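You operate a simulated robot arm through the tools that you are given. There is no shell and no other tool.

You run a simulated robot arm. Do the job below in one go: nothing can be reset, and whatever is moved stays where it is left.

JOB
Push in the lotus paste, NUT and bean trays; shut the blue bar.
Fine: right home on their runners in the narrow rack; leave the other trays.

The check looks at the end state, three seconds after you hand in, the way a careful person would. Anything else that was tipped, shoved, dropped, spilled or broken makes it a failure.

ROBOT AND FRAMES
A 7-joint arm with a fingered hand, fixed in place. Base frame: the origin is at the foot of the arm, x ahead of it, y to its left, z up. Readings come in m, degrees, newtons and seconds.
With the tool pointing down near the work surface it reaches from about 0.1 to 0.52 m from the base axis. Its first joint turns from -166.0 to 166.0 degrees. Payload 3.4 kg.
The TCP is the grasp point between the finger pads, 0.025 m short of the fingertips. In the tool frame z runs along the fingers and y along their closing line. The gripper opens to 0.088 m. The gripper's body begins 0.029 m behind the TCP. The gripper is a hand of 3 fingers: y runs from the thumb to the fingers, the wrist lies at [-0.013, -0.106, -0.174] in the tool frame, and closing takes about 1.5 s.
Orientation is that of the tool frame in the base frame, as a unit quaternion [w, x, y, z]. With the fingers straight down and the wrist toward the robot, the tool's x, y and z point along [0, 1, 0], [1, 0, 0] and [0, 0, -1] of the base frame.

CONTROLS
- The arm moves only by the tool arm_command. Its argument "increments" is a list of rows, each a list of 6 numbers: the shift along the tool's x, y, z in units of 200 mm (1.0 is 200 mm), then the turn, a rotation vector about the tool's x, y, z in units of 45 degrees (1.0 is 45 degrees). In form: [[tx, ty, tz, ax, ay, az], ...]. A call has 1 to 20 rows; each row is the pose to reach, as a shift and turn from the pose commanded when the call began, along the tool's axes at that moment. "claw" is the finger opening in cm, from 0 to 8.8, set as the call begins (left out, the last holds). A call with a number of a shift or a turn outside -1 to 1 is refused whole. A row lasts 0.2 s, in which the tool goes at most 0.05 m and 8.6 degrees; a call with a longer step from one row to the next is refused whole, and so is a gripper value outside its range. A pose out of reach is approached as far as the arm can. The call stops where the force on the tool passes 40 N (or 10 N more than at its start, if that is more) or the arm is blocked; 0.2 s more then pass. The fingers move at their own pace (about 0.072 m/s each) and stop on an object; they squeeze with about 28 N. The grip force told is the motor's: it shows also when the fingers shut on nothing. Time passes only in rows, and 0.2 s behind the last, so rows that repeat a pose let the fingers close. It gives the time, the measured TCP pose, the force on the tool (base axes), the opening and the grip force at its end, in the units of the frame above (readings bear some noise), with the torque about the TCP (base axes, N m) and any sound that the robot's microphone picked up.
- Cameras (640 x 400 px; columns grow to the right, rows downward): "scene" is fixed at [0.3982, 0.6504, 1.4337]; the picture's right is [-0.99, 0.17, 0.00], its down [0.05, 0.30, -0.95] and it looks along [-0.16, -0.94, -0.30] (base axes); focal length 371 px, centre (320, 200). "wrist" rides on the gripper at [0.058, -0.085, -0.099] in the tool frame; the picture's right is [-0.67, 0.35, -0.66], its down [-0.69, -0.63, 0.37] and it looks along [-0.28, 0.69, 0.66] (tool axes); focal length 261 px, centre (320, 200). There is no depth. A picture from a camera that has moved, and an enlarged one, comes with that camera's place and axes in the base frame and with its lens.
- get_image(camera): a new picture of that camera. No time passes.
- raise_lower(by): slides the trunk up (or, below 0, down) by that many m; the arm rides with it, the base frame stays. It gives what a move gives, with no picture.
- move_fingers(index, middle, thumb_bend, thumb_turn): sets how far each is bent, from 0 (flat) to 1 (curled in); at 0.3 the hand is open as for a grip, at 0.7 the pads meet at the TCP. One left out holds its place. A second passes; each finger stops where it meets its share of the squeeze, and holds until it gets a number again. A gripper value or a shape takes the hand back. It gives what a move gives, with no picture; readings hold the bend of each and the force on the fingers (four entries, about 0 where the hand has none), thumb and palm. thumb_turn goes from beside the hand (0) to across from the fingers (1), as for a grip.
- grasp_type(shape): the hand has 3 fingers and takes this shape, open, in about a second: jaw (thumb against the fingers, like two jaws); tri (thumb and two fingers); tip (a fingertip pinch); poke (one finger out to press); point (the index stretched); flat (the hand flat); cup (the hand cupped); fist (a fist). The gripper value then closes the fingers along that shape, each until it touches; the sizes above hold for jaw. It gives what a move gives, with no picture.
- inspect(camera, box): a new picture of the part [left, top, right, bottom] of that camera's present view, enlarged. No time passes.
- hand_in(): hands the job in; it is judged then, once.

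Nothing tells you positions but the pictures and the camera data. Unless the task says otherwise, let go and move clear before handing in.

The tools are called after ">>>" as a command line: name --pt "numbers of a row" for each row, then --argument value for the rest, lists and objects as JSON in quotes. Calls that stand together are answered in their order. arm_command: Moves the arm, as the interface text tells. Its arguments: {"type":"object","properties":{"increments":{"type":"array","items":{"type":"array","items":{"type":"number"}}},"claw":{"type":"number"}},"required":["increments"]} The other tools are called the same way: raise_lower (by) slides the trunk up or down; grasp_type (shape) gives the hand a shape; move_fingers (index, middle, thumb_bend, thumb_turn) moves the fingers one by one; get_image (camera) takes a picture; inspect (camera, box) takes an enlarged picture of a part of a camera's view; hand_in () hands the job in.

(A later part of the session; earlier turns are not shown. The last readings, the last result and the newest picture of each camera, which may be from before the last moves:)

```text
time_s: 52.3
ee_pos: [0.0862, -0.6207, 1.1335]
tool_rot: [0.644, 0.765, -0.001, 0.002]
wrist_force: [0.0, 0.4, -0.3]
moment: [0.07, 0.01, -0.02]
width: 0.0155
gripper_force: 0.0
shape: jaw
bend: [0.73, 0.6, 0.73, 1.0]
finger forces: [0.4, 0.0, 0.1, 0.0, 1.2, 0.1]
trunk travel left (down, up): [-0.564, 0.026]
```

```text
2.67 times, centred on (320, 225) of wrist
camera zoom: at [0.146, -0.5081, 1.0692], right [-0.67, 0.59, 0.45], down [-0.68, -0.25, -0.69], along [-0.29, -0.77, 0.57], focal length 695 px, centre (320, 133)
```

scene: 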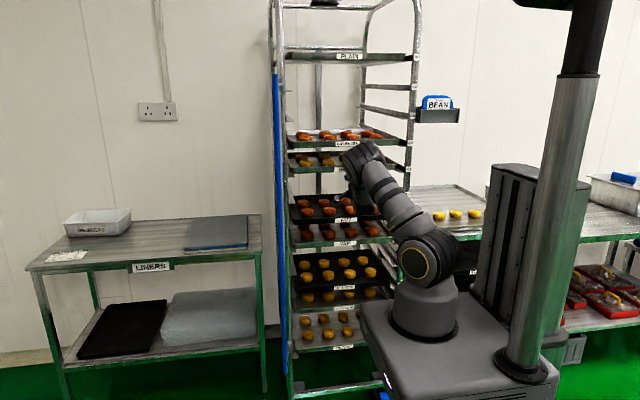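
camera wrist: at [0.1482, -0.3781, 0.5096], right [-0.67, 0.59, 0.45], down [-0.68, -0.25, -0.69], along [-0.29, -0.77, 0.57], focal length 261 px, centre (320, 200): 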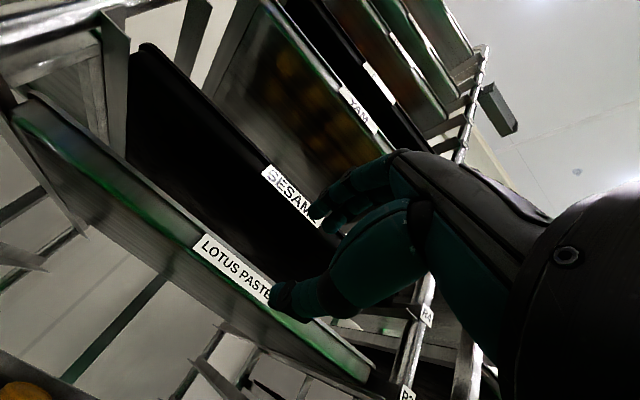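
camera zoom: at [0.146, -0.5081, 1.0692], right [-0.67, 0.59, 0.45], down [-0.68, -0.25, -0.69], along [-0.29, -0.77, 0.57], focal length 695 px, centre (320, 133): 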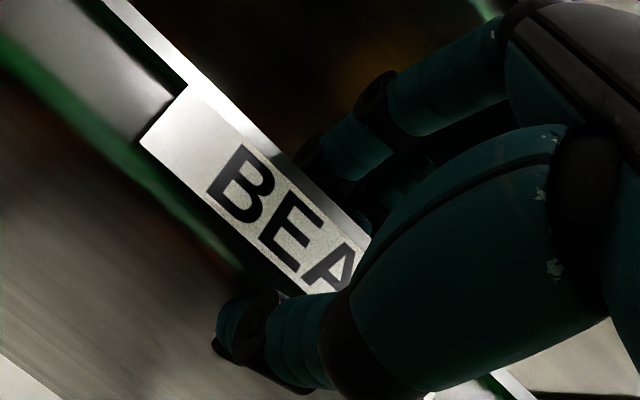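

>>> arm_command --pt "0 0 0 0 0 0" --pt "0 0 0 0 0 0" --pt "0 0 0 0 0 0" --pt "0 0 0 0 0 0" --claw 0.3

>>> inspect --camera "scene" --box '[284, 130, 404, 205]'

>>> inspect --camera "wrist" --box '[240, 150, 400, 300]'

```text
time_s: 53.3
ee_pos: [0.0872, -0.6221, 1.1324]
tool_rot: [0.643, 0.766, -0.001, 0.002]
wrist_force: [-0.3, -1.7, 0.1]
moment: [0.42, 0.0, -0.03]
width: 0.013
gripper_force: 28.0
shape: jaw
bend: [0.74, 0.71, 0.75, 1.0]
finger forces: [15.9, 6.4, 0.0, 0.0, 25.6, 0.0]
trunk travel left (down, up): [-0.564, 0.026]
```

```text
5.33 times, centred on (344, 168) of scene
camera zoom: at [0.3982, 0.6504, 1.4337], right [-0.99, 0.17, 0.0], down [0.05, 0.3, -0.95], along [-0.16, -0.94, -0.3], focal length 1979 px, centre (192, 373)
```

zoom: 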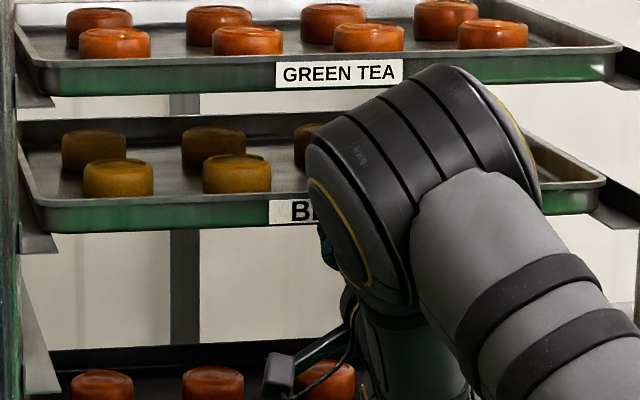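

```text
2.67 times, centred on (320, 225) of wrist
camera zoom: at [0.146, -0.5086, 1.0685], right [-0.67, 0.59, 0.45], down [-0.68, -0.25, -0.69], along [-0.29, -0.77, 0.57], focal length 695 px, centre (320, 133)
```

zoom: 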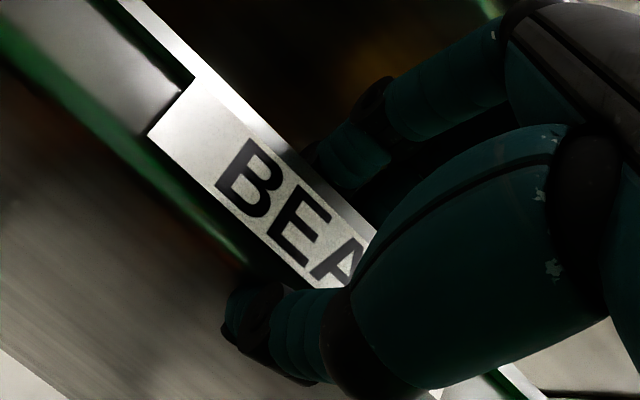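

The lip is gripped firmly with balanced forces. Now I'll draw BEAN out by 16 mm slowly.

>>> arm_command --pt "0 -0.0017 -0.0098 0 0 0" --pt "0 -0.0035 -0.0197 0 0 0" --pt "0 -0.0052 -0.0295 0 0 0" --pt "0 -0.007 -0.0394 0 0 0" --pt "0 -0.0087 -0.0492 0 0 0" --pt "0 -0.0104 -0.059 0 0 0" --pt "0 -0.0122 -0.069 0 0 0" --pt "0 -0.0139 -0.0788 0 0 0"

>>> inspect --camera "scene" --box '[284, 130, 364, 180]'

>>> inspect --camera "wrist" --box '[240, 150, 400, 300]'

```text
time_s: 55.1
ee_pos: [0.088, -0.605, 1.1325]
tool_rot: [0.644, 0.765, -0.002, 0.001]
wrist_force: [0.9, 0.0, -0.6]
moment: [0.43, -0.01, -0.03]
width: 0.0126
gripper_force: 28.2
shape: jaw
bend: [0.74, 0.72, 0.75, 1.0]
finger forces: [16.0, 6.0, 0.1, 0.0, 26.8, 0.0]
trunk travel left (down, up): [-0.564, 0.026]
```

```text
8.00 times, centred on (324, 155) of scene
camera zoom: at [0.3982, 0.6504, 1.4337], right [-0.99, 0.17, 0.0], down [0.05, 0.3, -0.95], along [-0.16, -0.94, -0.3], focal length 2969 px, centre (288, 560)
```

zoom: 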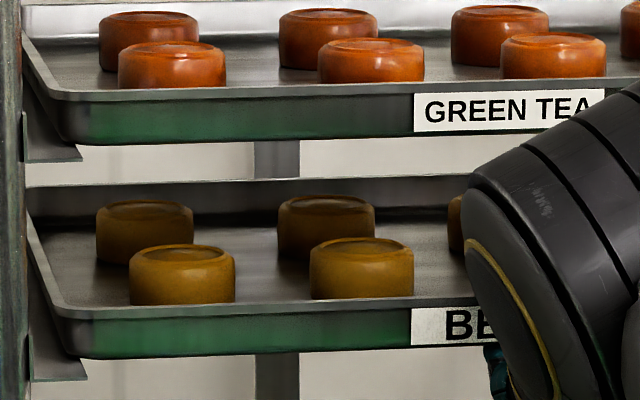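

```text
2.67 times, centred on (320, 225) of wrist
camera zoom: at [0.146, -0.4927, 1.0685], right [-0.67, 0.59, 0.45], down [-0.68, -0.25, -0.69], along [-0.29, -0.77, 0.57], focal length 695 px, centre (320, 133)
```

zoom: 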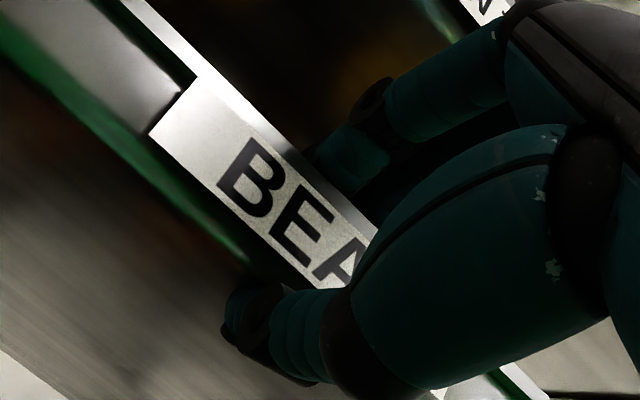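

BEAN moved out with the grip and its label now reads (346.8, ~170.4) against the predicted home (347.0, 170.3). I'll release, lift the fingers clear of the rim, and withdraw.

>>> arm_command --pt "0 0 0 0 0 0" --pt "0 0 0 0 0 0" --pt "0 0 0 0 0 0" --pt "0 0 0 0 0 0" --pt "0 0.0123 -0.0022 0 0 0" --pt "0 0.0246 -0.0044 0 0 0" --pt "0 0.0246 -0.0044 0 0 0" --claw 4.8

>>> inspect --camera "wrist" --box '[240, 150, 400, 300]'

```text
time_s: 56.7
ee_pos: [0.0868, -0.6049, 1.1394]
tool_rot: [0.644, 0.765, -0.002, 0.001]
wrist_force: [-0.7, 0.7, -0.6]
moment: [0.0, 0.02, 0.01]
width: 0.0476
gripper_force: 0.1
shape: jaw
bend: [0.74, 0.43, 0.68, 1.0]
finger forces: [0.0, 0.0, 0.0, 0.0, 0.1, 0.0]
trunk travel left (down, up): [-0.564, 0.026]
```

```text
2.67 times, centred on (320, 225) of wrist
camera zoom: at [0.1461, -0.4922, 1.0742], right [-0.67, 0.59, 0.45], down [-0.68, -0.25, -0.69], along [-0.29, -0.77, 0.57], focal length 695 px, centre (320, 133)
```

zoom: 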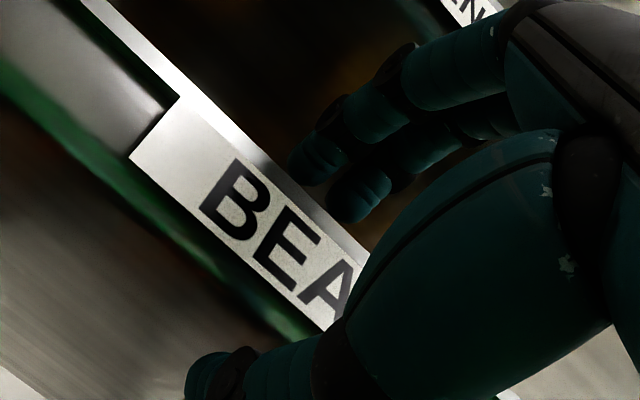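

Fingers are fully open and above the rim. Withdrawing now.

>>> arm_command --pt "0 -0.0087 -0.0493 0 0 0" --pt "0 -0.0174 -0.0985 0 0 0" --pt "0 -0.0348 -0.197 0 0 0" --pt "0 -0.0609 -0.345 0 0 0" --pt "0 -0.087 -0.4925 0 0 0"

>>> get_image --camera "scene"

>>> get_image --camera "wrist"

>>> inspect --camera "scene" --box '[284, 130, 364, 180]'

```text
time_s: 57.9
ee_pos: [0.088, -0.5038, 1.1394]
tool_rot: [0.644, 0.765, -0.001, 0.003]
wrist_force: [-0.1, -1.3, -0.1]
moment: [0.01, -0.04, 0.04]
width: 0.0476
gripper_force: 0.0
shape: jaw
bend: [0.74, 0.43, 0.68, 1.0]
finger forces: [0.0, 0.0, 0.1, 0.0, 0.0, 0.0]
trunk travel left (down, up): [-0.564, 0.026]
```

```text
taken
```

scene: 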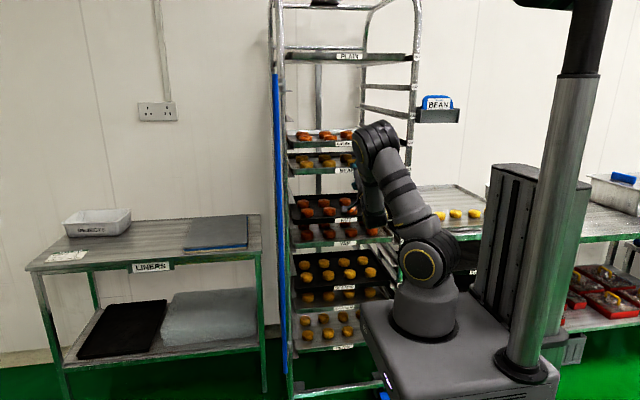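

```text
taken
camera wrist: at [0.1466, -0.3904, 1.0741], right [-0.67, 0.59, 0.45], down [-0.68, -0.25, -0.69], along [-0.29, -0.77, 0.57], focal length 261 px, centre (320, 200)
```

wrist: 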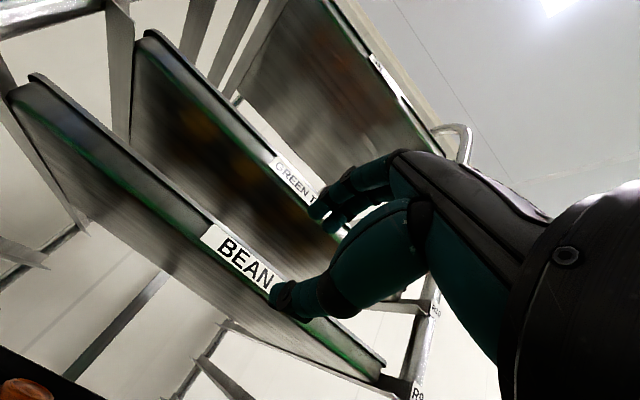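

```text
8.00 times, centred on (324, 155) of scene
camera zoom: at [0.3982, 0.6504, 1.4337], right [-0.99, 0.17, 0.0], down [0.05, 0.3, -0.95], along [-0.16, -0.94, -0.3], focal length 2969 px, centre (288, 560)
```

zoom: 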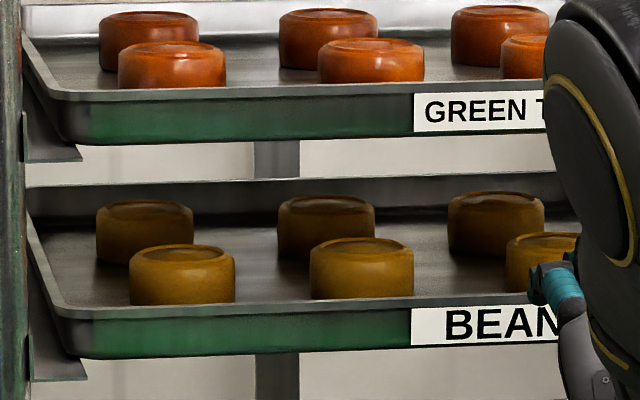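

All three trays are now on the common plane. Next is the blue bar: it stands at about (0.338, -0.467), hinged on the left front post, so it must swing toward -x and then back against the trays. I'll retract, re-pitch and yaw the hand toward it to look at the space around it.

>>> arm_command --pt "0.0375 0.0015 -0.064 0.111 0 0" --pt "0.075 0.003 -0.128 0.222 0 0" --pt "0.1125 0.0045 -0.191 0.333 0 0" --pt "0.15 0.006 -0.255 0.444 0 0" --pt "0.15 0.006 -0.255 0.444 0 0" --pt "0.15 0.006 -0.255 0.444 0 0" --claw 0

>>> arm_command --pt "0 0 0 0 0.144 -0.0833" --pt "0 0 0 0 0.289 -0.1667" --pt "0 0 0 0 0.433 -0.25" --pt "0 0 0 0 0.577 -0.333" --pt "0 0 0 0 0.722 -0.4167" --pt "0 0 0 0 0.866 -0.5"

>>> get_image --camera "wrist"

>>> get_image --camera "scene"

```text
time_s: 59.3
ee_pos: [0.1185, -0.4542, 1.1496]
tool_rot: [0.501, 0.865, -0.001, 0.002]
wrist_force: [0.8, -0.4, -0.4]
moment: [0.0, 0.0, 0.02]
width: 0.0
gripper_force: 28.0
shape: jaw
bend: [0.7, 0.7, 0.36, 1.0]
finger forces: [0.0, 0.1, 0.0, 0.0, 0.1, 0.0]
trunk travel left (down, up): [-0.564, 0.026]
```

```text
time_s: 60.7
ee_pos: [0.1168, -0.4542, 1.1479]
tool_rot: [0.463, 0.799, 0.331, 0.193]
wrist_force: [0.2, 0.4, -0.2]
moment: [0.01, -0.01, 0.0]
width: 0.0001
gripper_force: 27.9
shape: jaw
bend: [0.7, 0.7, 0.36, 1.0]
finger forces: [0.0, 0.0, 0.0, 0.1, 0.1, 0.1]
trunk travel left (down, up): [-0.564, 0.026]
```

```text
taken
camera wrist: at [0.0677, -0.3225, 1.126], right [-0.75, -0.2, 0.63], down [-0.48, -0.49, -0.73], along [0.45, -0.85, 0.27], focal length 261 px, centre (320, 200)
```

wrist: 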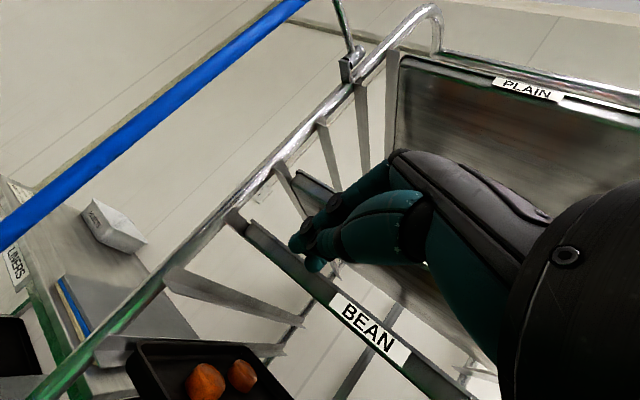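

```text
taken
```

scene: 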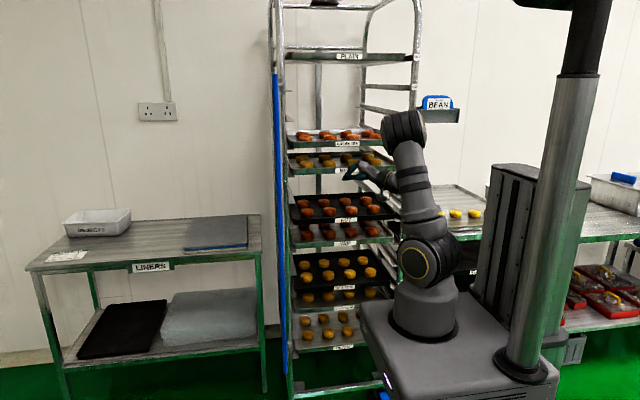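

>>> inspect --camera "wrist" --box '[240, 0, 480, 150]'

>>> inspect --camera "scene" --box '[264, 60, 304, 100]'

>>> inspect --camera "scene" --box '[264, 330, 314, 380]'

>>> inspect --camera "scene" --box '[364, 60, 424, 110]'

```text
2.67 times, centred on (360, 75) of wrist
camera zoom: at [0.0677, -0.3225, 1.126], right [-0.75, -0.2, 0.63], down [-0.48, -0.49, -0.73], along [0.45, -0.85, 0.27], focal length 695 px, centre (213, 533)
```

zoom: 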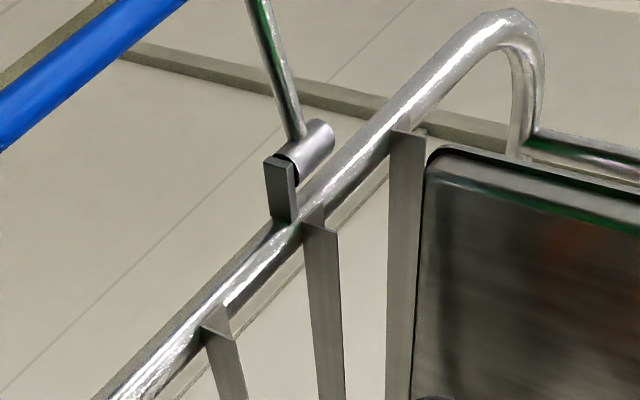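

```text
10.00 times, centred on (284, 80) of scene
camera zoom: at [0.3982, 0.6504, 1.4337], right [-0.99, 0.17, 0.0], down [0.05, 0.3, -0.95], along [-0.16, -0.94, -0.3], focal length 3711 px, centre (680, 1400)
```

zoom: 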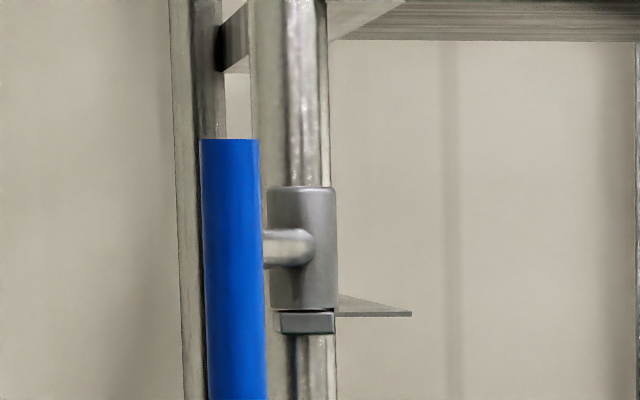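

```text
8.00 times, centred on (289, 355) of scene
camera zoom: at [0.3982, 0.6504, 1.4337], right [-0.99, 0.17, 0.0], down [0.05, 0.3, -0.95], along [-0.16, -0.94, -0.3], focal length 2969 px, centre (568, -1040)
```

zoom: 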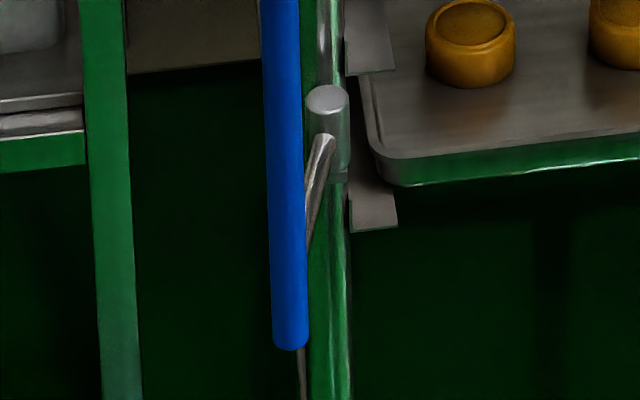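

```text
8.00 times, centred on (394, 85) of scene
camera zoom: at [0.3982, 0.6504, 1.4337], right [-0.99, 0.17, 0.0], down [0.05, 0.3, -0.95], along [-0.16, -0.94, -0.3], focal length 2969 px, centre (-272, 1120)
```

zoom: 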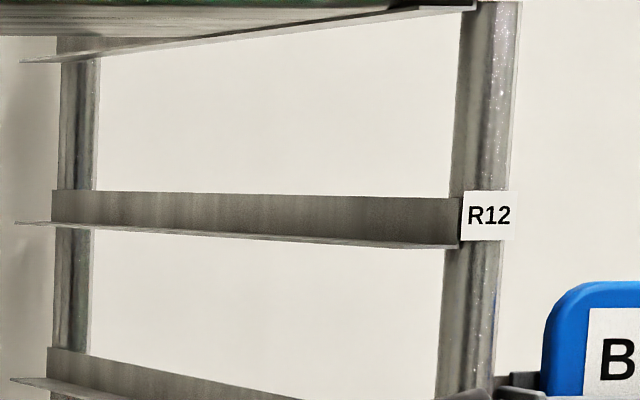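

The hinge sleeve axis is near (0.312, -0.562) with the bar about 0.10 m out from it, so closing means swinging it through roughly 105° toward the trays. The space beyond the bar is free, as the liner table is much further back. I'll lower to the bar's middle height and start around its front.

>>> raise_lower --by -0.19

>>> arm_command --pt "0.116 0.02 0.035 0 -0.144 0.0833" --pt "0.232 0.041 0.07 0 -0.289 0.1667" --pt "0.348 0.061 0.105 0 -0.433 0.25" --pt "0.464 0.081 0.14 0 -0.577 0.333" --pt "0.58 0.102 0.176 0 -0.722 0.4167" --pt "0.6965 0.122 0.211 0 -0.866 0.5"

>>> get_image --camera "wrist"

>>> get_image --camera "scene"

```text
time_s: 62.8
ee_pos: [0.1176, -0.4539, 0.9589]
tool_rot: [0.463, 0.799, 0.331, 0.193]
wrist_force: [-0.7, -0.5, -0.4]
moment: [-0.03, -0.02, 0.0]
width: 0.0001
gripper_force: 28.6
shape: jaw
bend: [0.7, 0.7, 0.36, 1.0]
finger forces: [0.1, 0.0, 0.1, 0.0, 0.0, 0.0]
trunk travel left (down, up): [-0.374, 0.216]
```

```text
time_s: 64.2
ee_pos: [0.2505, -0.39, 0.9592]
tool_rot: [0.501, 0.866, -0.001, 0.001]
wrist_force: [0.6, 0.0, 0.3]
moment: [-0.01, 0.02, 0.03]
width: 0.0
gripper_force: 28.2
shape: jaw
bend: [0.7, 0.7, 0.37, 1.0]
finger forces: [0.1, 0.0, 0.0, 0.0, 0.1, 0.0]
trunk travel left (down, up): [-0.374, 0.216]
```

```text
taken
camera wrist: at [0.3089, -0.2614, 0.9369], right [-0.67, 0.39, 0.63], down [-0.68, 0.0, -0.73], along [-0.29, -0.92, 0.27], focal length 261 px, centre (320, 200)
```

wrist: 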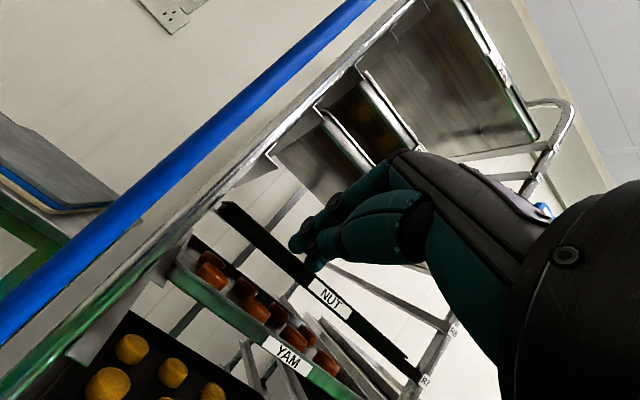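

```text
taken
```

scene: 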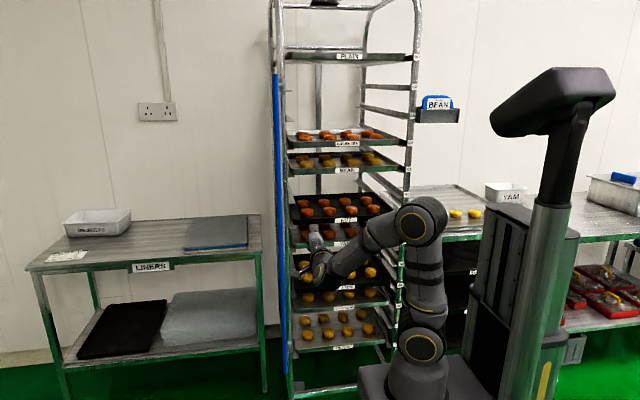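

The bar is in clear view to the hand's left side. Moving 15 cm in +x, in front of the bar, to get to its outer side.

>>> arm_command --pt "0.19 -0.01 -0.0173 0 0 0" --pt "0.38 -0.01 -0.0173 0 0 0" --pt "0.57 -0.01 -0.0173 0 0 0" --pt "0.78 -0.01 -0.0173 0 0 0"

>>> get_image --camera "wrist"

>>> inspect --camera "scene" --box '[220, 180, 380, 280]'

```text
time_s: 65.2
ee_pos: [0.4048, -0.3864, 0.9598]
tool_rot: [0.501, 0.865, -0.001, 0.002]
wrist_force: [-0.1, -0.8, 0.5]
moment: [-0.01, 0.01, -0.01]
width: 0.0002
gripper_force: 27.6
shape: jaw
bend: [0.7, 0.7, 0.37, 1.0]
finger forces: [0.1, 0.1, 0.0, 0.1, 0.0, 0.0]
trunk travel left (down, up): [-0.374, 0.216]
```

```text
taken
camera wrist: at [0.4643, -0.2577, 0.9383], right [-0.67, 0.4, 0.63], down [-0.68, 0.0, -0.73], along [-0.29, -0.92, 0.27], focal length 261 px, centre (320, 200)
```

wrist: 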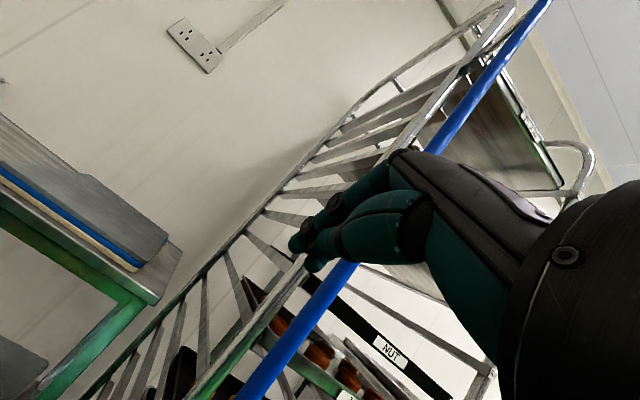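

```text
4.00 times, centred on (300, 230) of scene
camera zoom: at [0.3982, 0.6504, 1.4337], right [-0.99, 0.17, 0.0], down [0.05, 0.3, -0.95], along [-0.16, -0.94, -0.3], focal length 1484 px, centre (400, 80)
```

zoom: 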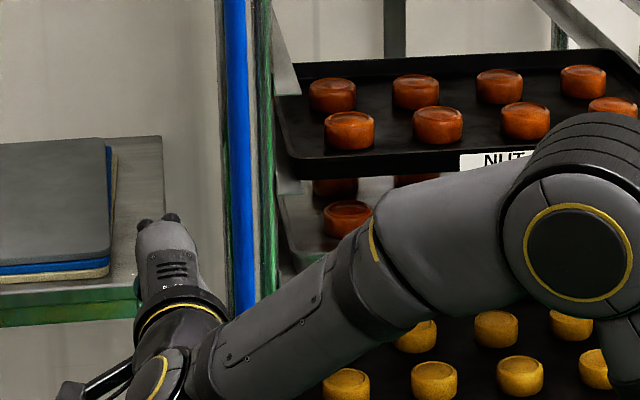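

The hand is on the outer side of the bar with free space ahead. Moving in along -y beside the bar.

>>> arm_command --pt "0 0.0833 0.144 0 0 0" --pt "0 0.1667 0.289 0 0 0" --pt "0 0.25 0.433 0 0 0"

>>> get_image --camera "wrist"

>>> inspect --camera "scene" --box '[220, 180, 380, 280]'

```text
time_s: 66.0
ee_pos: [0.4061, -0.4858, 0.9611]
tool_rot: [0.502, 0.865, -0.002, 0.001]
wrist_force: [0.9, 0.0, -1.0]
moment: [0.04, 0.02, -0.04]
width: 0.0
gripper_force: 27.7
shape: jaw
bend: [0.7, 0.7, 0.37, 1.0]
finger forces: [0.0, 0.0, 0.0, 0.0, 0.0, 0.0]
trunk travel left (down, up): [-0.374, 0.216]
```

```text
taken
camera wrist: at [0.4643, -0.358, 0.9387], right [-0.67, 0.4, 0.63], down [-0.68, 0.0, -0.73], along [-0.29, -0.92, 0.27], focal length 261 px, centre (320, 200)
```

wrist: 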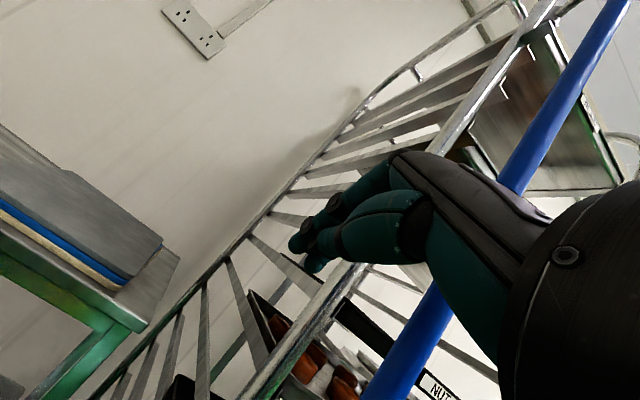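

```text
4.00 times, centred on (300, 230) of scene
camera zoom: at [0.3982, 0.6504, 1.4337], right [-0.99, 0.17, 0.0], down [0.05, 0.3, -0.95], along [-0.16, -0.94, -0.3], focal length 1484 px, centre (400, 80)
```

zoom: 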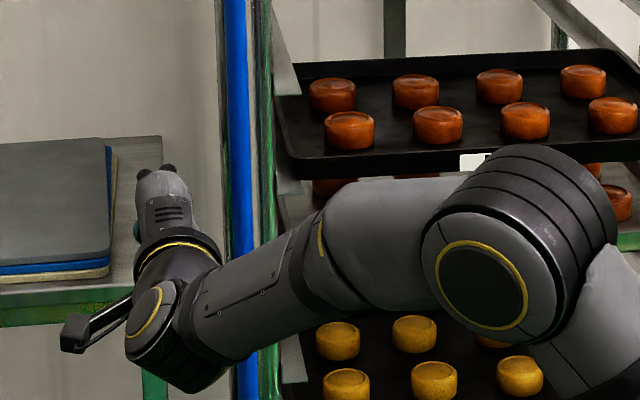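

The hand is beside the bar on its outer side. I'll push it gently in -x and check that it swings.

>>> arm_command --pt "-0.04 0 0 0 0 0" --pt "-0.08 0 0 0 0 0" --pt "-0.12 0 0 0 0 0" --pt "-0.16 0 0 0 0 0" --pt "-0.2 0 0 0 0 0" --pt "-0.24 0 0 0 0 0" --pt "-0.28 0 0 0 0 0" --pt "-0.32 0 0 0 0 0" --pt "-0.36 0 0 0 0 0"

>>> get_image --camera "wrist"

>>> get_image --camera "scene"

```text
time_s: 68.0
ee_pos: [0.3346, -0.4878, 0.96]
tool_rot: [0.501, 0.866, -0.001, 0.002]
wrist_force: [0.7, 1.1, -0.1]
moment: [-0.01, 0.02, -0.07]
width: 0.0
gripper_force: 28.4
shape: jaw
bend: [0.7, 0.7, 0.73, 1.0]
finger forces: [0.1, 0.7, 0.1, 0.0, 0.0, 0.1]
trunk travel left (down, up): [-0.374, 0.216]
```

```text
taken
camera wrist: at [0.3925, -0.3576, 0.9375], right [-0.67, 0.4, 0.63], down [-0.68, 0.0, -0.73], along [-0.29, -0.92, 0.27], focal length 261 px, centre (320, 200)
```

wrist: 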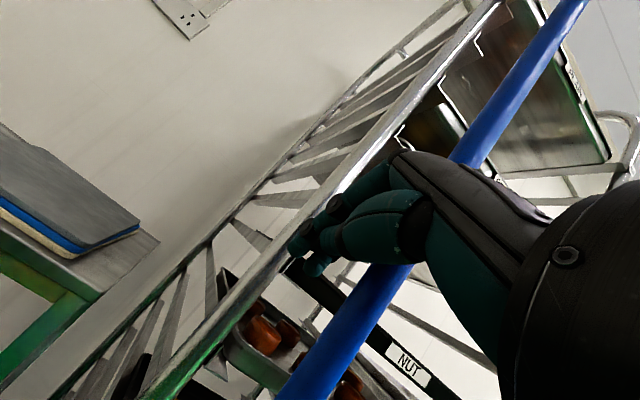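

```text
taken
```

scene: 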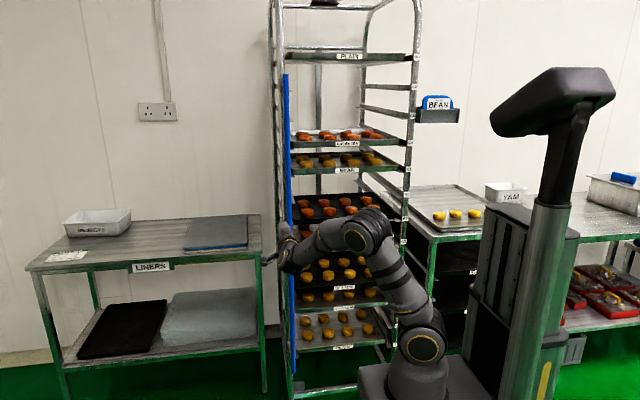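

The bar swings easily. I'll keep pushing, curving toward the trays along its arc.

>>> arm_command --pt "-0.05 0.005 0.0087 0 0 0" --pt "-0.1 0.0125 0.0217 0 0 0" --pt "-0.15 0.02 0.0346 0 0 0" --pt "-0.2 0.03 0.052 0 0 0" --pt "-0.25 0.0425 0.0736 0 0 0" --pt "-0.29 0.06 0.104 0 0 0" --pt "-0.33 0.08 0.139 0 0 0"

>>> get_image --camera "wrist"

>>> get_image --camera "scene"

```text
time_s: 69.6
ee_pos: [0.2671, -0.5178, 0.9587]
tool_rot: [0.501, 0.865, -0.001, 0.002]
wrist_force: [-0.1, 0.4, 0.6]
moment: [0.0, 0.0, -0.01]
width: 0.0
gripper_force: 27.5
shape: jaw
bend: [0.7, 0.7, 0.73, 1.0]
finger forces: [0.1, 0.0, 0.0, 0.1, 0.1, 0.2]
trunk travel left (down, up): [-0.374, 0.216]
```

```text
taken
camera wrist: at [0.3263, -0.3898, 0.937], right [-0.67, 0.4, 0.63], down [-0.68, 0.0, -0.73], along [-0.29, -0.92, 0.27], focal length 261 px, centre (320, 200)
```

wrist: 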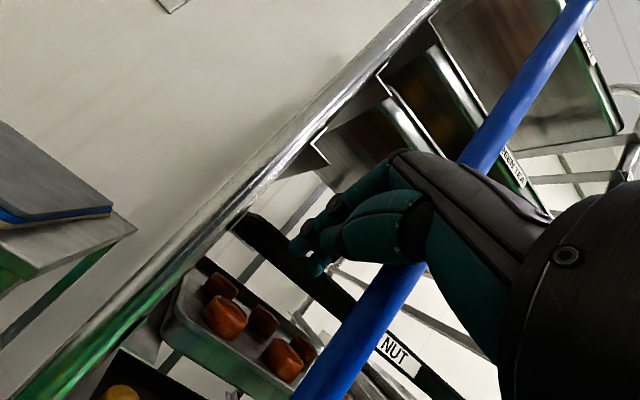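

```text
taken
```

scene: 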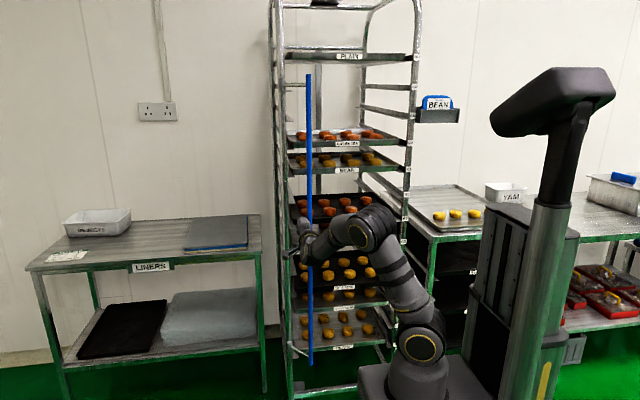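

The bar is now about 140° round, at roughly (0.237, -0.498), in front of the trays. I'll back away, move in front of it, and press it the rest of the way toward the rack.

>>> arm_command --pt "0.06 0 0 0 0 0" --pt "0.06 -0.0833 -0.144 0 0 0" --pt "0.06 -0.1667 -0.289 0 0 0" --pt "0.06 -0.25 -0.433 0 0 0" --pt "-0.08 -0.25 -0.433 0 0 0" --pt "-0.18 -0.25 -0.433 0 0 0"

>>> get_image --camera "wrist"

>>> get_image --camera "scene"

```text
time_s: 71.0
ee_pos: [0.2324, -0.4178, 0.9595]
tool_rot: [0.501, 0.866, 0.0, 0.002]
wrist_force: [-0.3, -0.9, 0.7]
moment: [0.02, 0.01, 0.0]
width: 0.0
gripper_force: 28.1
shape: jaw
bend: [0.7, 0.7, 0.73, 1.0]
finger forces: [0.1, 0.1, 0.0, 0.0, 0.0, 0.1]
trunk travel left (down, up): [-0.374, 0.216]
```

```text
taken
camera wrist: at [0.2908, -0.2896, 0.9366], right [-0.67, 0.39, 0.63], down [-0.68, 0.0, -0.73], along [-0.29, -0.92, 0.27], focal length 261 px, centre (320, 200)
```

wrist: 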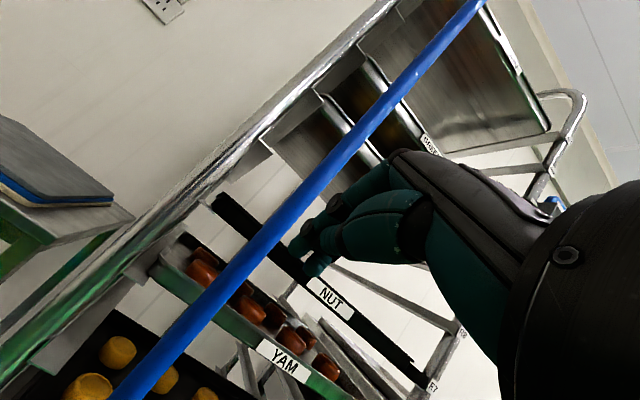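

```text
taken
```

scene: 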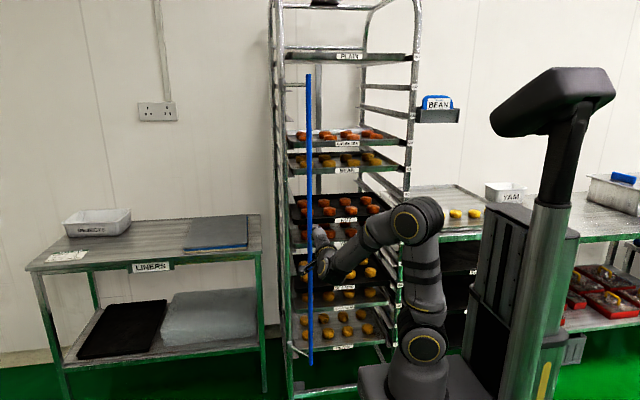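

The bar stays put where left, about (0.24, -0.49), with the fingertips right in front of it. Now I'll press it slowly in -y, drifting slightly -x along its arc.

>>> arm_command --pt "0 0.015 0.026 0 0 0" --pt "0 0.03 0.052 0 0 0" --pt "0 0.045 0.078 0 0 0" --pt "0 0.06 0.104 0 0 0" --pt "0 0.075 0.13 0 0 0" --pt "0 0.09 0.156 0 0 0" --pt "-0.01 0.105 0.182 0 0 0" --pt "-0.02 0.12 0.208 0 0 0" --pt "-0.03 0.135 0.234 0 0 0" --pt "-0.04 0.15 0.26 0 0 0" --pt "-0.05 0.165 0.286 0 0 0" --pt "-0.06 0.18 0.312 0 0 0" --pt "-0.07 0.195 0.338 0 0 0" --pt "-0.075 0.21 0.364 0 0 0"

>>> get_image --camera "wrist"

>>> get_image --camera "scene"

```text
time_s: 74.1
ee_pos: [0.2096, -0.5032, 0.9593]
tool_rot: [0.5, 0.866, -0.01, -0.002]
wrist_force: [-20.9, 7.3, -4.2]
moment: [0.14, -0.05, -0.4]
width: 0.0
gripper_force: 27.6
shape: jaw
bend: [0.7, 0.7, 0.74, 1.0]
finger forces: [3.1, 0.0, 0.0, 0.1, 0.1, 0.0]
trunk travel left (down, up): [-0.374, 0.216]
stopped in row 14: the force on the tool passed its limit at 41 N (the readings are from after the stop); the commanded pose is now the measured one
```

```text
taken
camera wrist: at [0.2692, -0.3752, 0.9371], right [-0.67, 0.41, 0.62], down [-0.68, 0.01, -0.73], along [-0.3, -0.91, 0.27], focal length 261 px, centre (320, 200)
```

wrist: 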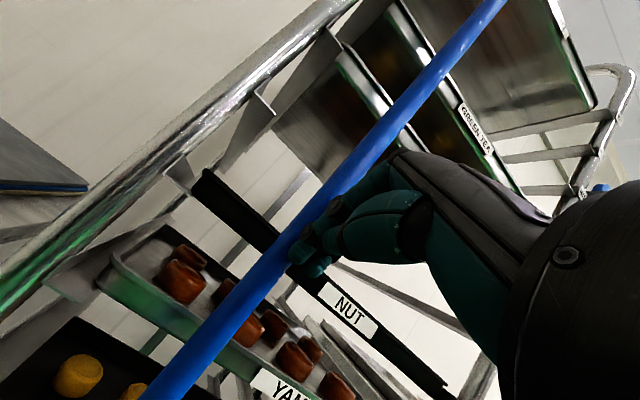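

```text
taken
```

scene: 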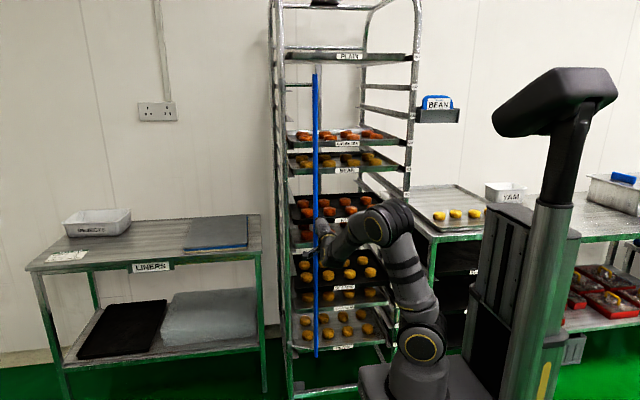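

The bar has swung to about (0.215, -0.53), but the fingertips slid to its inner side and wedged. I'll back off, shift 2 cm in +x to centre on the bar, and look.

>>> arm_command --pt "0 -0.025 -0.0433 0 0 0" --pt "0 -0.075 -0.13 0 0 0" --pt "0 -0.125 -0.2165 0 0 0" --pt "0.08 -0.125 -0.2165 0 0 0"

>>> get_image --camera "wrist"

>>> inspect --camera "scene" --box '[260, 50, 360, 110]'

>>> inspect --camera "scene" --box '[264, 310, 364, 380]'

```text
time_s: 75.1
ee_pos: [0.2313, -0.4535, 0.9594]
tool_rot: [0.501, 0.866, -0.004, 0.0]
wrist_force: [-0.1, -0.8, 0.4]
moment: [0.01, 0.03, 0.05]
width: 0.0
gripper_force: 28.1
shape: jaw
bend: [0.7, 0.7, 0.76, 1.0]
finger forces: [0.1, 0.0, 0.0, 0.1, 0.0, 0.0]
trunk travel left (down, up): [-0.374, 0.216]
```

```text
taken
camera wrist: at [0.2907, -0.3251, 0.9373], right [-0.67, 0.4, 0.63], down [-0.68, 0.0, -0.73], along [-0.29, -0.92, 0.27], focal length 261 px, centre (320, 200)
```

wrist: 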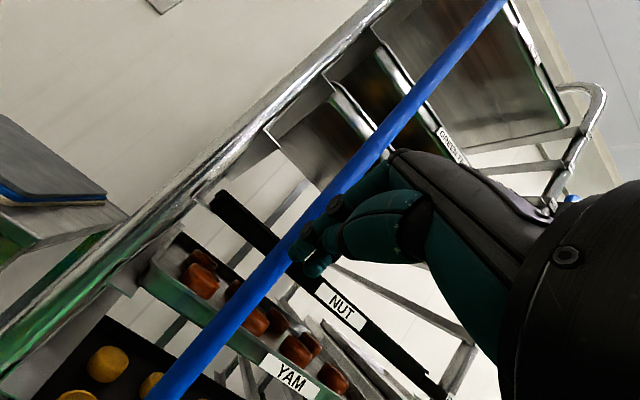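

```text
6.40 times, centred on (310, 80) of scene
camera zoom: at [0.3982, 0.6504, 1.4337], right [-0.99, 0.17, 0.0], down [0.05, 0.3, -0.95], along [-0.16, -0.94, -0.3], focal length 2375 px, centre (384, 968)
```

zoom: 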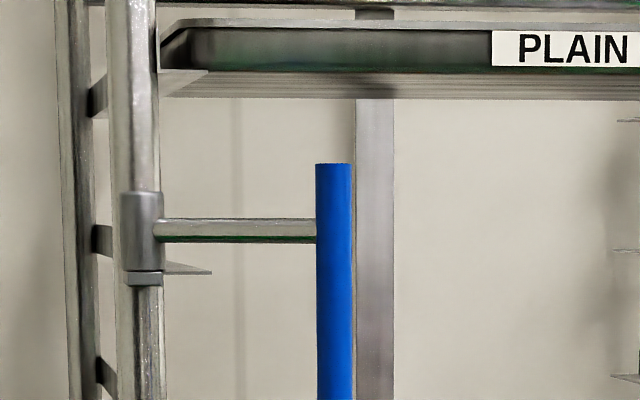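

```text
5.71 times, centred on (314, 345) of scene
camera zoom: at [0.3982, 0.6504, 1.4337], right [-0.99, 0.17, 0.0], down [0.05, 0.3, -0.95], along [-0.16, -0.94, -0.3], focal length 2120 px, centre (354, -629)
```

zoom: 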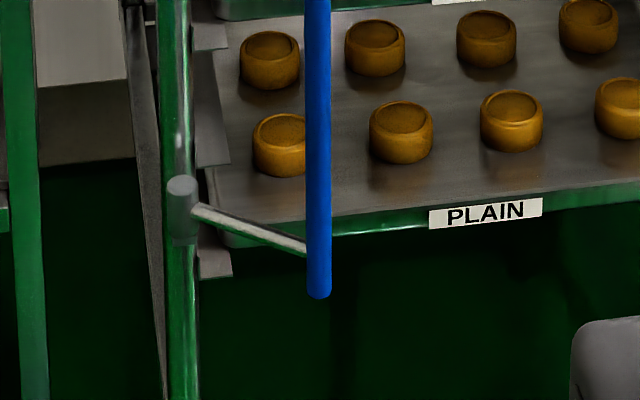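

The bar is about 150° round at (0.224, -0.513), so roughly 30° remain. I'll push again with the fingertips biased slightly to its +x side, following the arc.

>>> arm_command --pt "0.0185 0.015 0.026 0 0 0" --pt "0.0185 0.03 0.052 0 0 0" --pt "0.0185 0.045 0.078 0 0 0" --pt "0.0185 0.06 0.104 0 0 0" --pt "0.0085 0.0725 0.1256 0 0 0" --pt "-0.004 0.085 0.147 0 0 0" --pt "-0.014 0.0975 0.169 0 0 0" --pt "-0.0215 0.11 0.1905 0 0 0"

>>> get_image --camera "wrist"

>>> inspect --camera "scene" --box '[260, 50, 360, 110]'

```text
time_s: 76.9
ee_pos: [0.2264, -0.496, 0.9585]
tool_rot: [0.5, 0.866, -0.004, 0.001]
wrist_force: [-0.2, 0.0, -0.2]
moment: [0.02, 0.0, 0.03]
width: 0.0
gripper_force: 27.5
shape: jaw
bend: [0.7, 0.7, 0.76, 1.0]
finger forces: [0.1, 0.1, 0.0, 0.0, 0.1, 0.0]
trunk travel left (down, up): [-0.374, 0.216]
```

```text
taken
camera wrist: at [0.2856, -0.3689, 0.9368], right [-0.67, 0.4, 0.63], down [-0.68, 0.0, -0.73], along [-0.29, -0.92, 0.27], focal length 261 px, centre (320, 200)
```

wrist: 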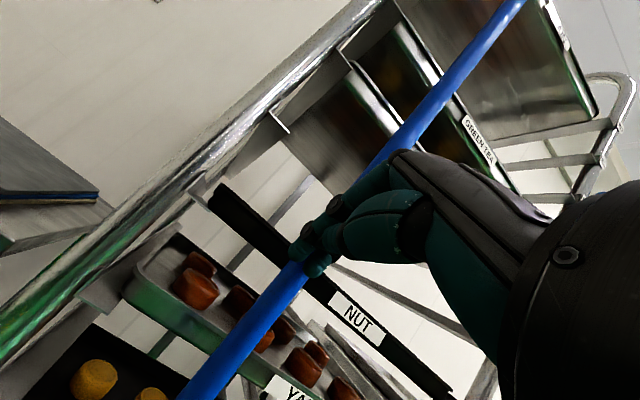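

```text
6.40 times, centred on (310, 80) of scene
camera zoom: at [0.3982, 0.6504, 1.4337], right [-0.99, 0.17, 0.0], down [0.05, 0.3, -0.95], along [-0.16, -0.94, -0.3], focal length 2375 px, centre (384, 968)
```

zoom: 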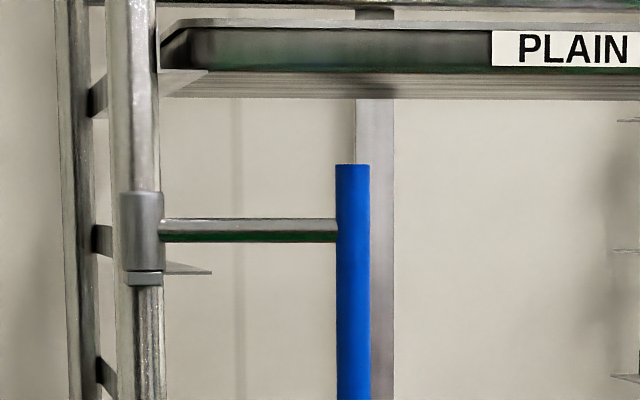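

The bar is following and its arm is nearly parallel to the rack front. Continuing the press.

>>> arm_command --pt "-0.004 0.0125 0.02165 0 0 0" --pt "-0.007 0.025 0.0433 0 0 0" --pt "-0.01 0.0375 0.065 0 0 0" --pt "-0.012 0.05 0.0866 0 0 0" --pt "-0.014 0.0625 0.108 0 0 0" --pt "-0.015 0.075 0.13 0 0 0" --pt "-0.015 0.0875 0.1516 0 0 0"

>>> get_image --camera "wrist"

>>> inspect --camera "scene" --box '[260, 50, 360, 110]'

>>> inspect --camera "scene" --box '[264, 310, 364, 380]'

```text
time_s: 78.5
ee_pos: [0.2232, -0.5314, 0.9581]
tool_rot: [0.5, 0.866, -0.004, 0.0]
wrist_force: [0.5, 0.4, 0.4]
moment: [0.02, 0.01, 0.02]
width: 0.0
gripper_force: 28.6
shape: jaw
bend: [0.7, 0.7, 0.76, 1.0]
finger forces: [0.1, 0.0, 0.1, 0.0, 0.0, 0.0]
trunk travel left (down, up): [-0.374, 0.216]
```

```text
taken
camera wrist: at [0.2828, -0.4038, 0.9368], right [-0.67, 0.4, 0.63], down [-0.68, 0.0, -0.73], along [-0.29, -0.92, 0.27], focal length 261 px, centre (320, 200)
```

wrist: 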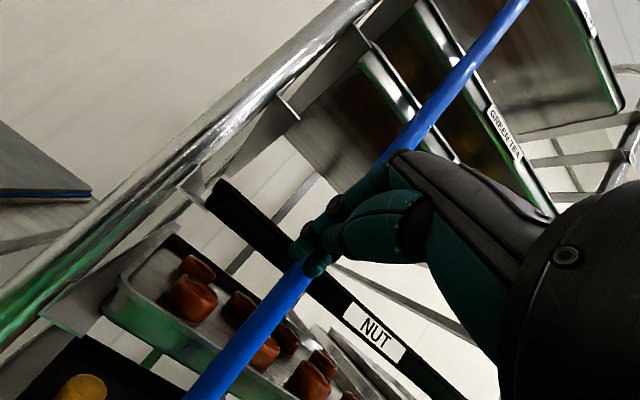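

```text
6.40 times, centred on (310, 80) of scene
camera zoom: at [0.3982, 0.6504, 1.4337], right [-0.99, 0.17, 0.0], down [0.05, 0.3, -0.95], along [-0.16, -0.94, -0.3], focal length 2375 px, centre (384, 968)
```

zoom: 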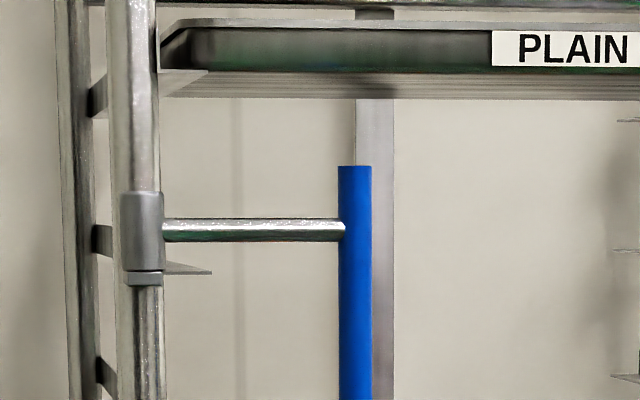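

```text
5.71 times, centred on (314, 345) of scene
camera zoom: at [0.3982, 0.6504, 1.4337], right [-0.99, 0.17, 0.0], down [0.05, 0.3, -0.95], along [-0.16, -0.94, -0.3], focal length 2120 px, centre (354, -629)
```

zoom: 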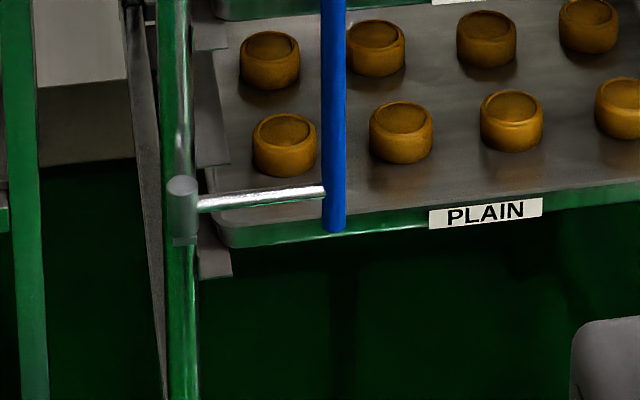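

The bar's arm is now essentially parallel to the rack front (about 180°). I'll press a few millimetres more to feel whether it is on its stop.

>>> arm_command --pt "0 0.005 0.00866 0 0 0" --pt "0 0.01 0.0173 0 0 0" --pt "0 0.015 0.026 0 0 0" --pt "0 0.02 0.0346 0 0 0"

>>> inspect --camera "scene" --box '[264, 310, 364, 380]'

>>> inspect --camera "wrist" --box '[200, 120, 440, 300]'

```text
time_s: 79.5
ee_pos: [0.2234, -0.5395, 0.9588]
tool_rot: [0.501, 0.866, -0.004, 0.0]
wrist_force: [1.1, 1.3, -0.4]
moment: [0.03, -0.04, 0.05]
width: 0.0
gripper_force: 28.1
shape: jaw
bend: [0.7, 0.7, 0.76, 1.0]
finger forces: [0.0, 0.0, 0.0, 0.0, 0.0, 0.0]
trunk travel left (down, up): [-0.374, 0.216]
```

```text
5.71 times, centred on (314, 345) of scene
camera zoom: at [0.3982, 0.6504, 1.4337], right [-0.99, 0.17, 0.0], down [0.05, 0.3, -0.95], along [-0.16, -0.94, -0.3], focal length 2120 px, centre (354, -629)
```

zoom: 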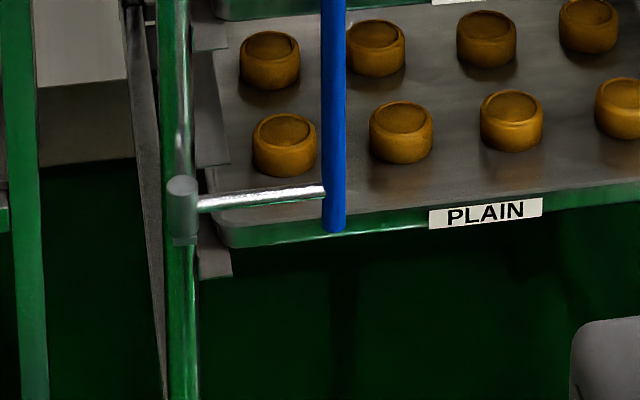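

```text
2.22 times, centred on (320, 210) of wrist
camera zoom: at [0.2827, -0.4115, 0.9366], right [-0.67, 0.4, 0.63], down [-0.68, 0.0, -0.73], along [-0.29, -0.92, 0.27], focal length 579 px, centre (320, 178)
```

zoom: 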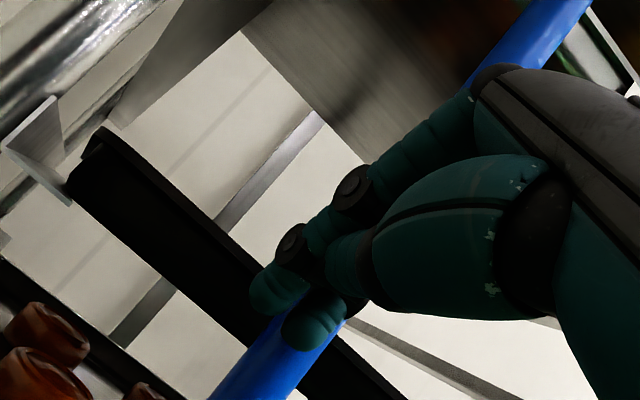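

>>> arm_command --pt "0 0.005 0.00866 0 0 0" --pt "0 0.01 0.0173 0 0 0" --pt "0 0.015 0.026 0 0 0"

>>> inspect --camera "scene" --box '[264, 310, 364, 380]'

>>> inspect --camera "scene" --box '[260, 50, 360, 110]'

```text
time_s: 80.3
ee_pos: [0.2244, -0.545, 0.9598]
tool_rot: [0.501, 0.865, -0.004, 0.0]
wrist_force: [5.6, 10.8, 1.9]
moment: [-0.04, 0.0, -0.06]
width: 0.0
gripper_force: 28.4
shape: jaw
bend: [0.7, 0.7, 0.76, 1.0]
finger forces: [0.0, 18.6, 0.0, 0.0, 0.1, 0.0]
trunk travel left (down, up): [-0.374, 0.216]
```

```text
5.71 times, centred on (314, 345) of scene
camera zoom: at [0.3982, 0.6504, 1.4337], right [-0.99, 0.17, 0.0], down [0.05, 0.3, -0.95], along [-0.16, -0.94, -0.3], focal length 2120 px, centre (354, -629)
```

zoom: 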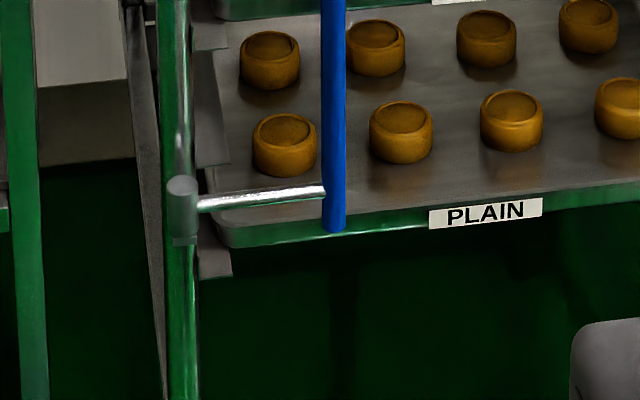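

```text
6.40 times, centred on (310, 80) of scene
camera zoom: at [0.3982, 0.6504, 1.4337], right [-0.99, 0.17, 0.0], down [0.05, 0.3, -0.95], along [-0.16, -0.94, -0.3], focal length 2375 px, centre (384, 968)
```

zoom: 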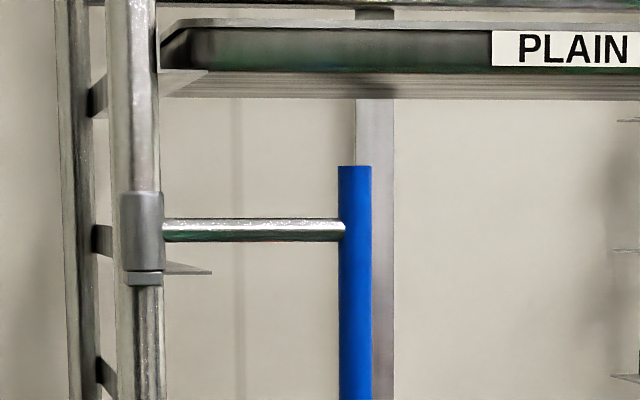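

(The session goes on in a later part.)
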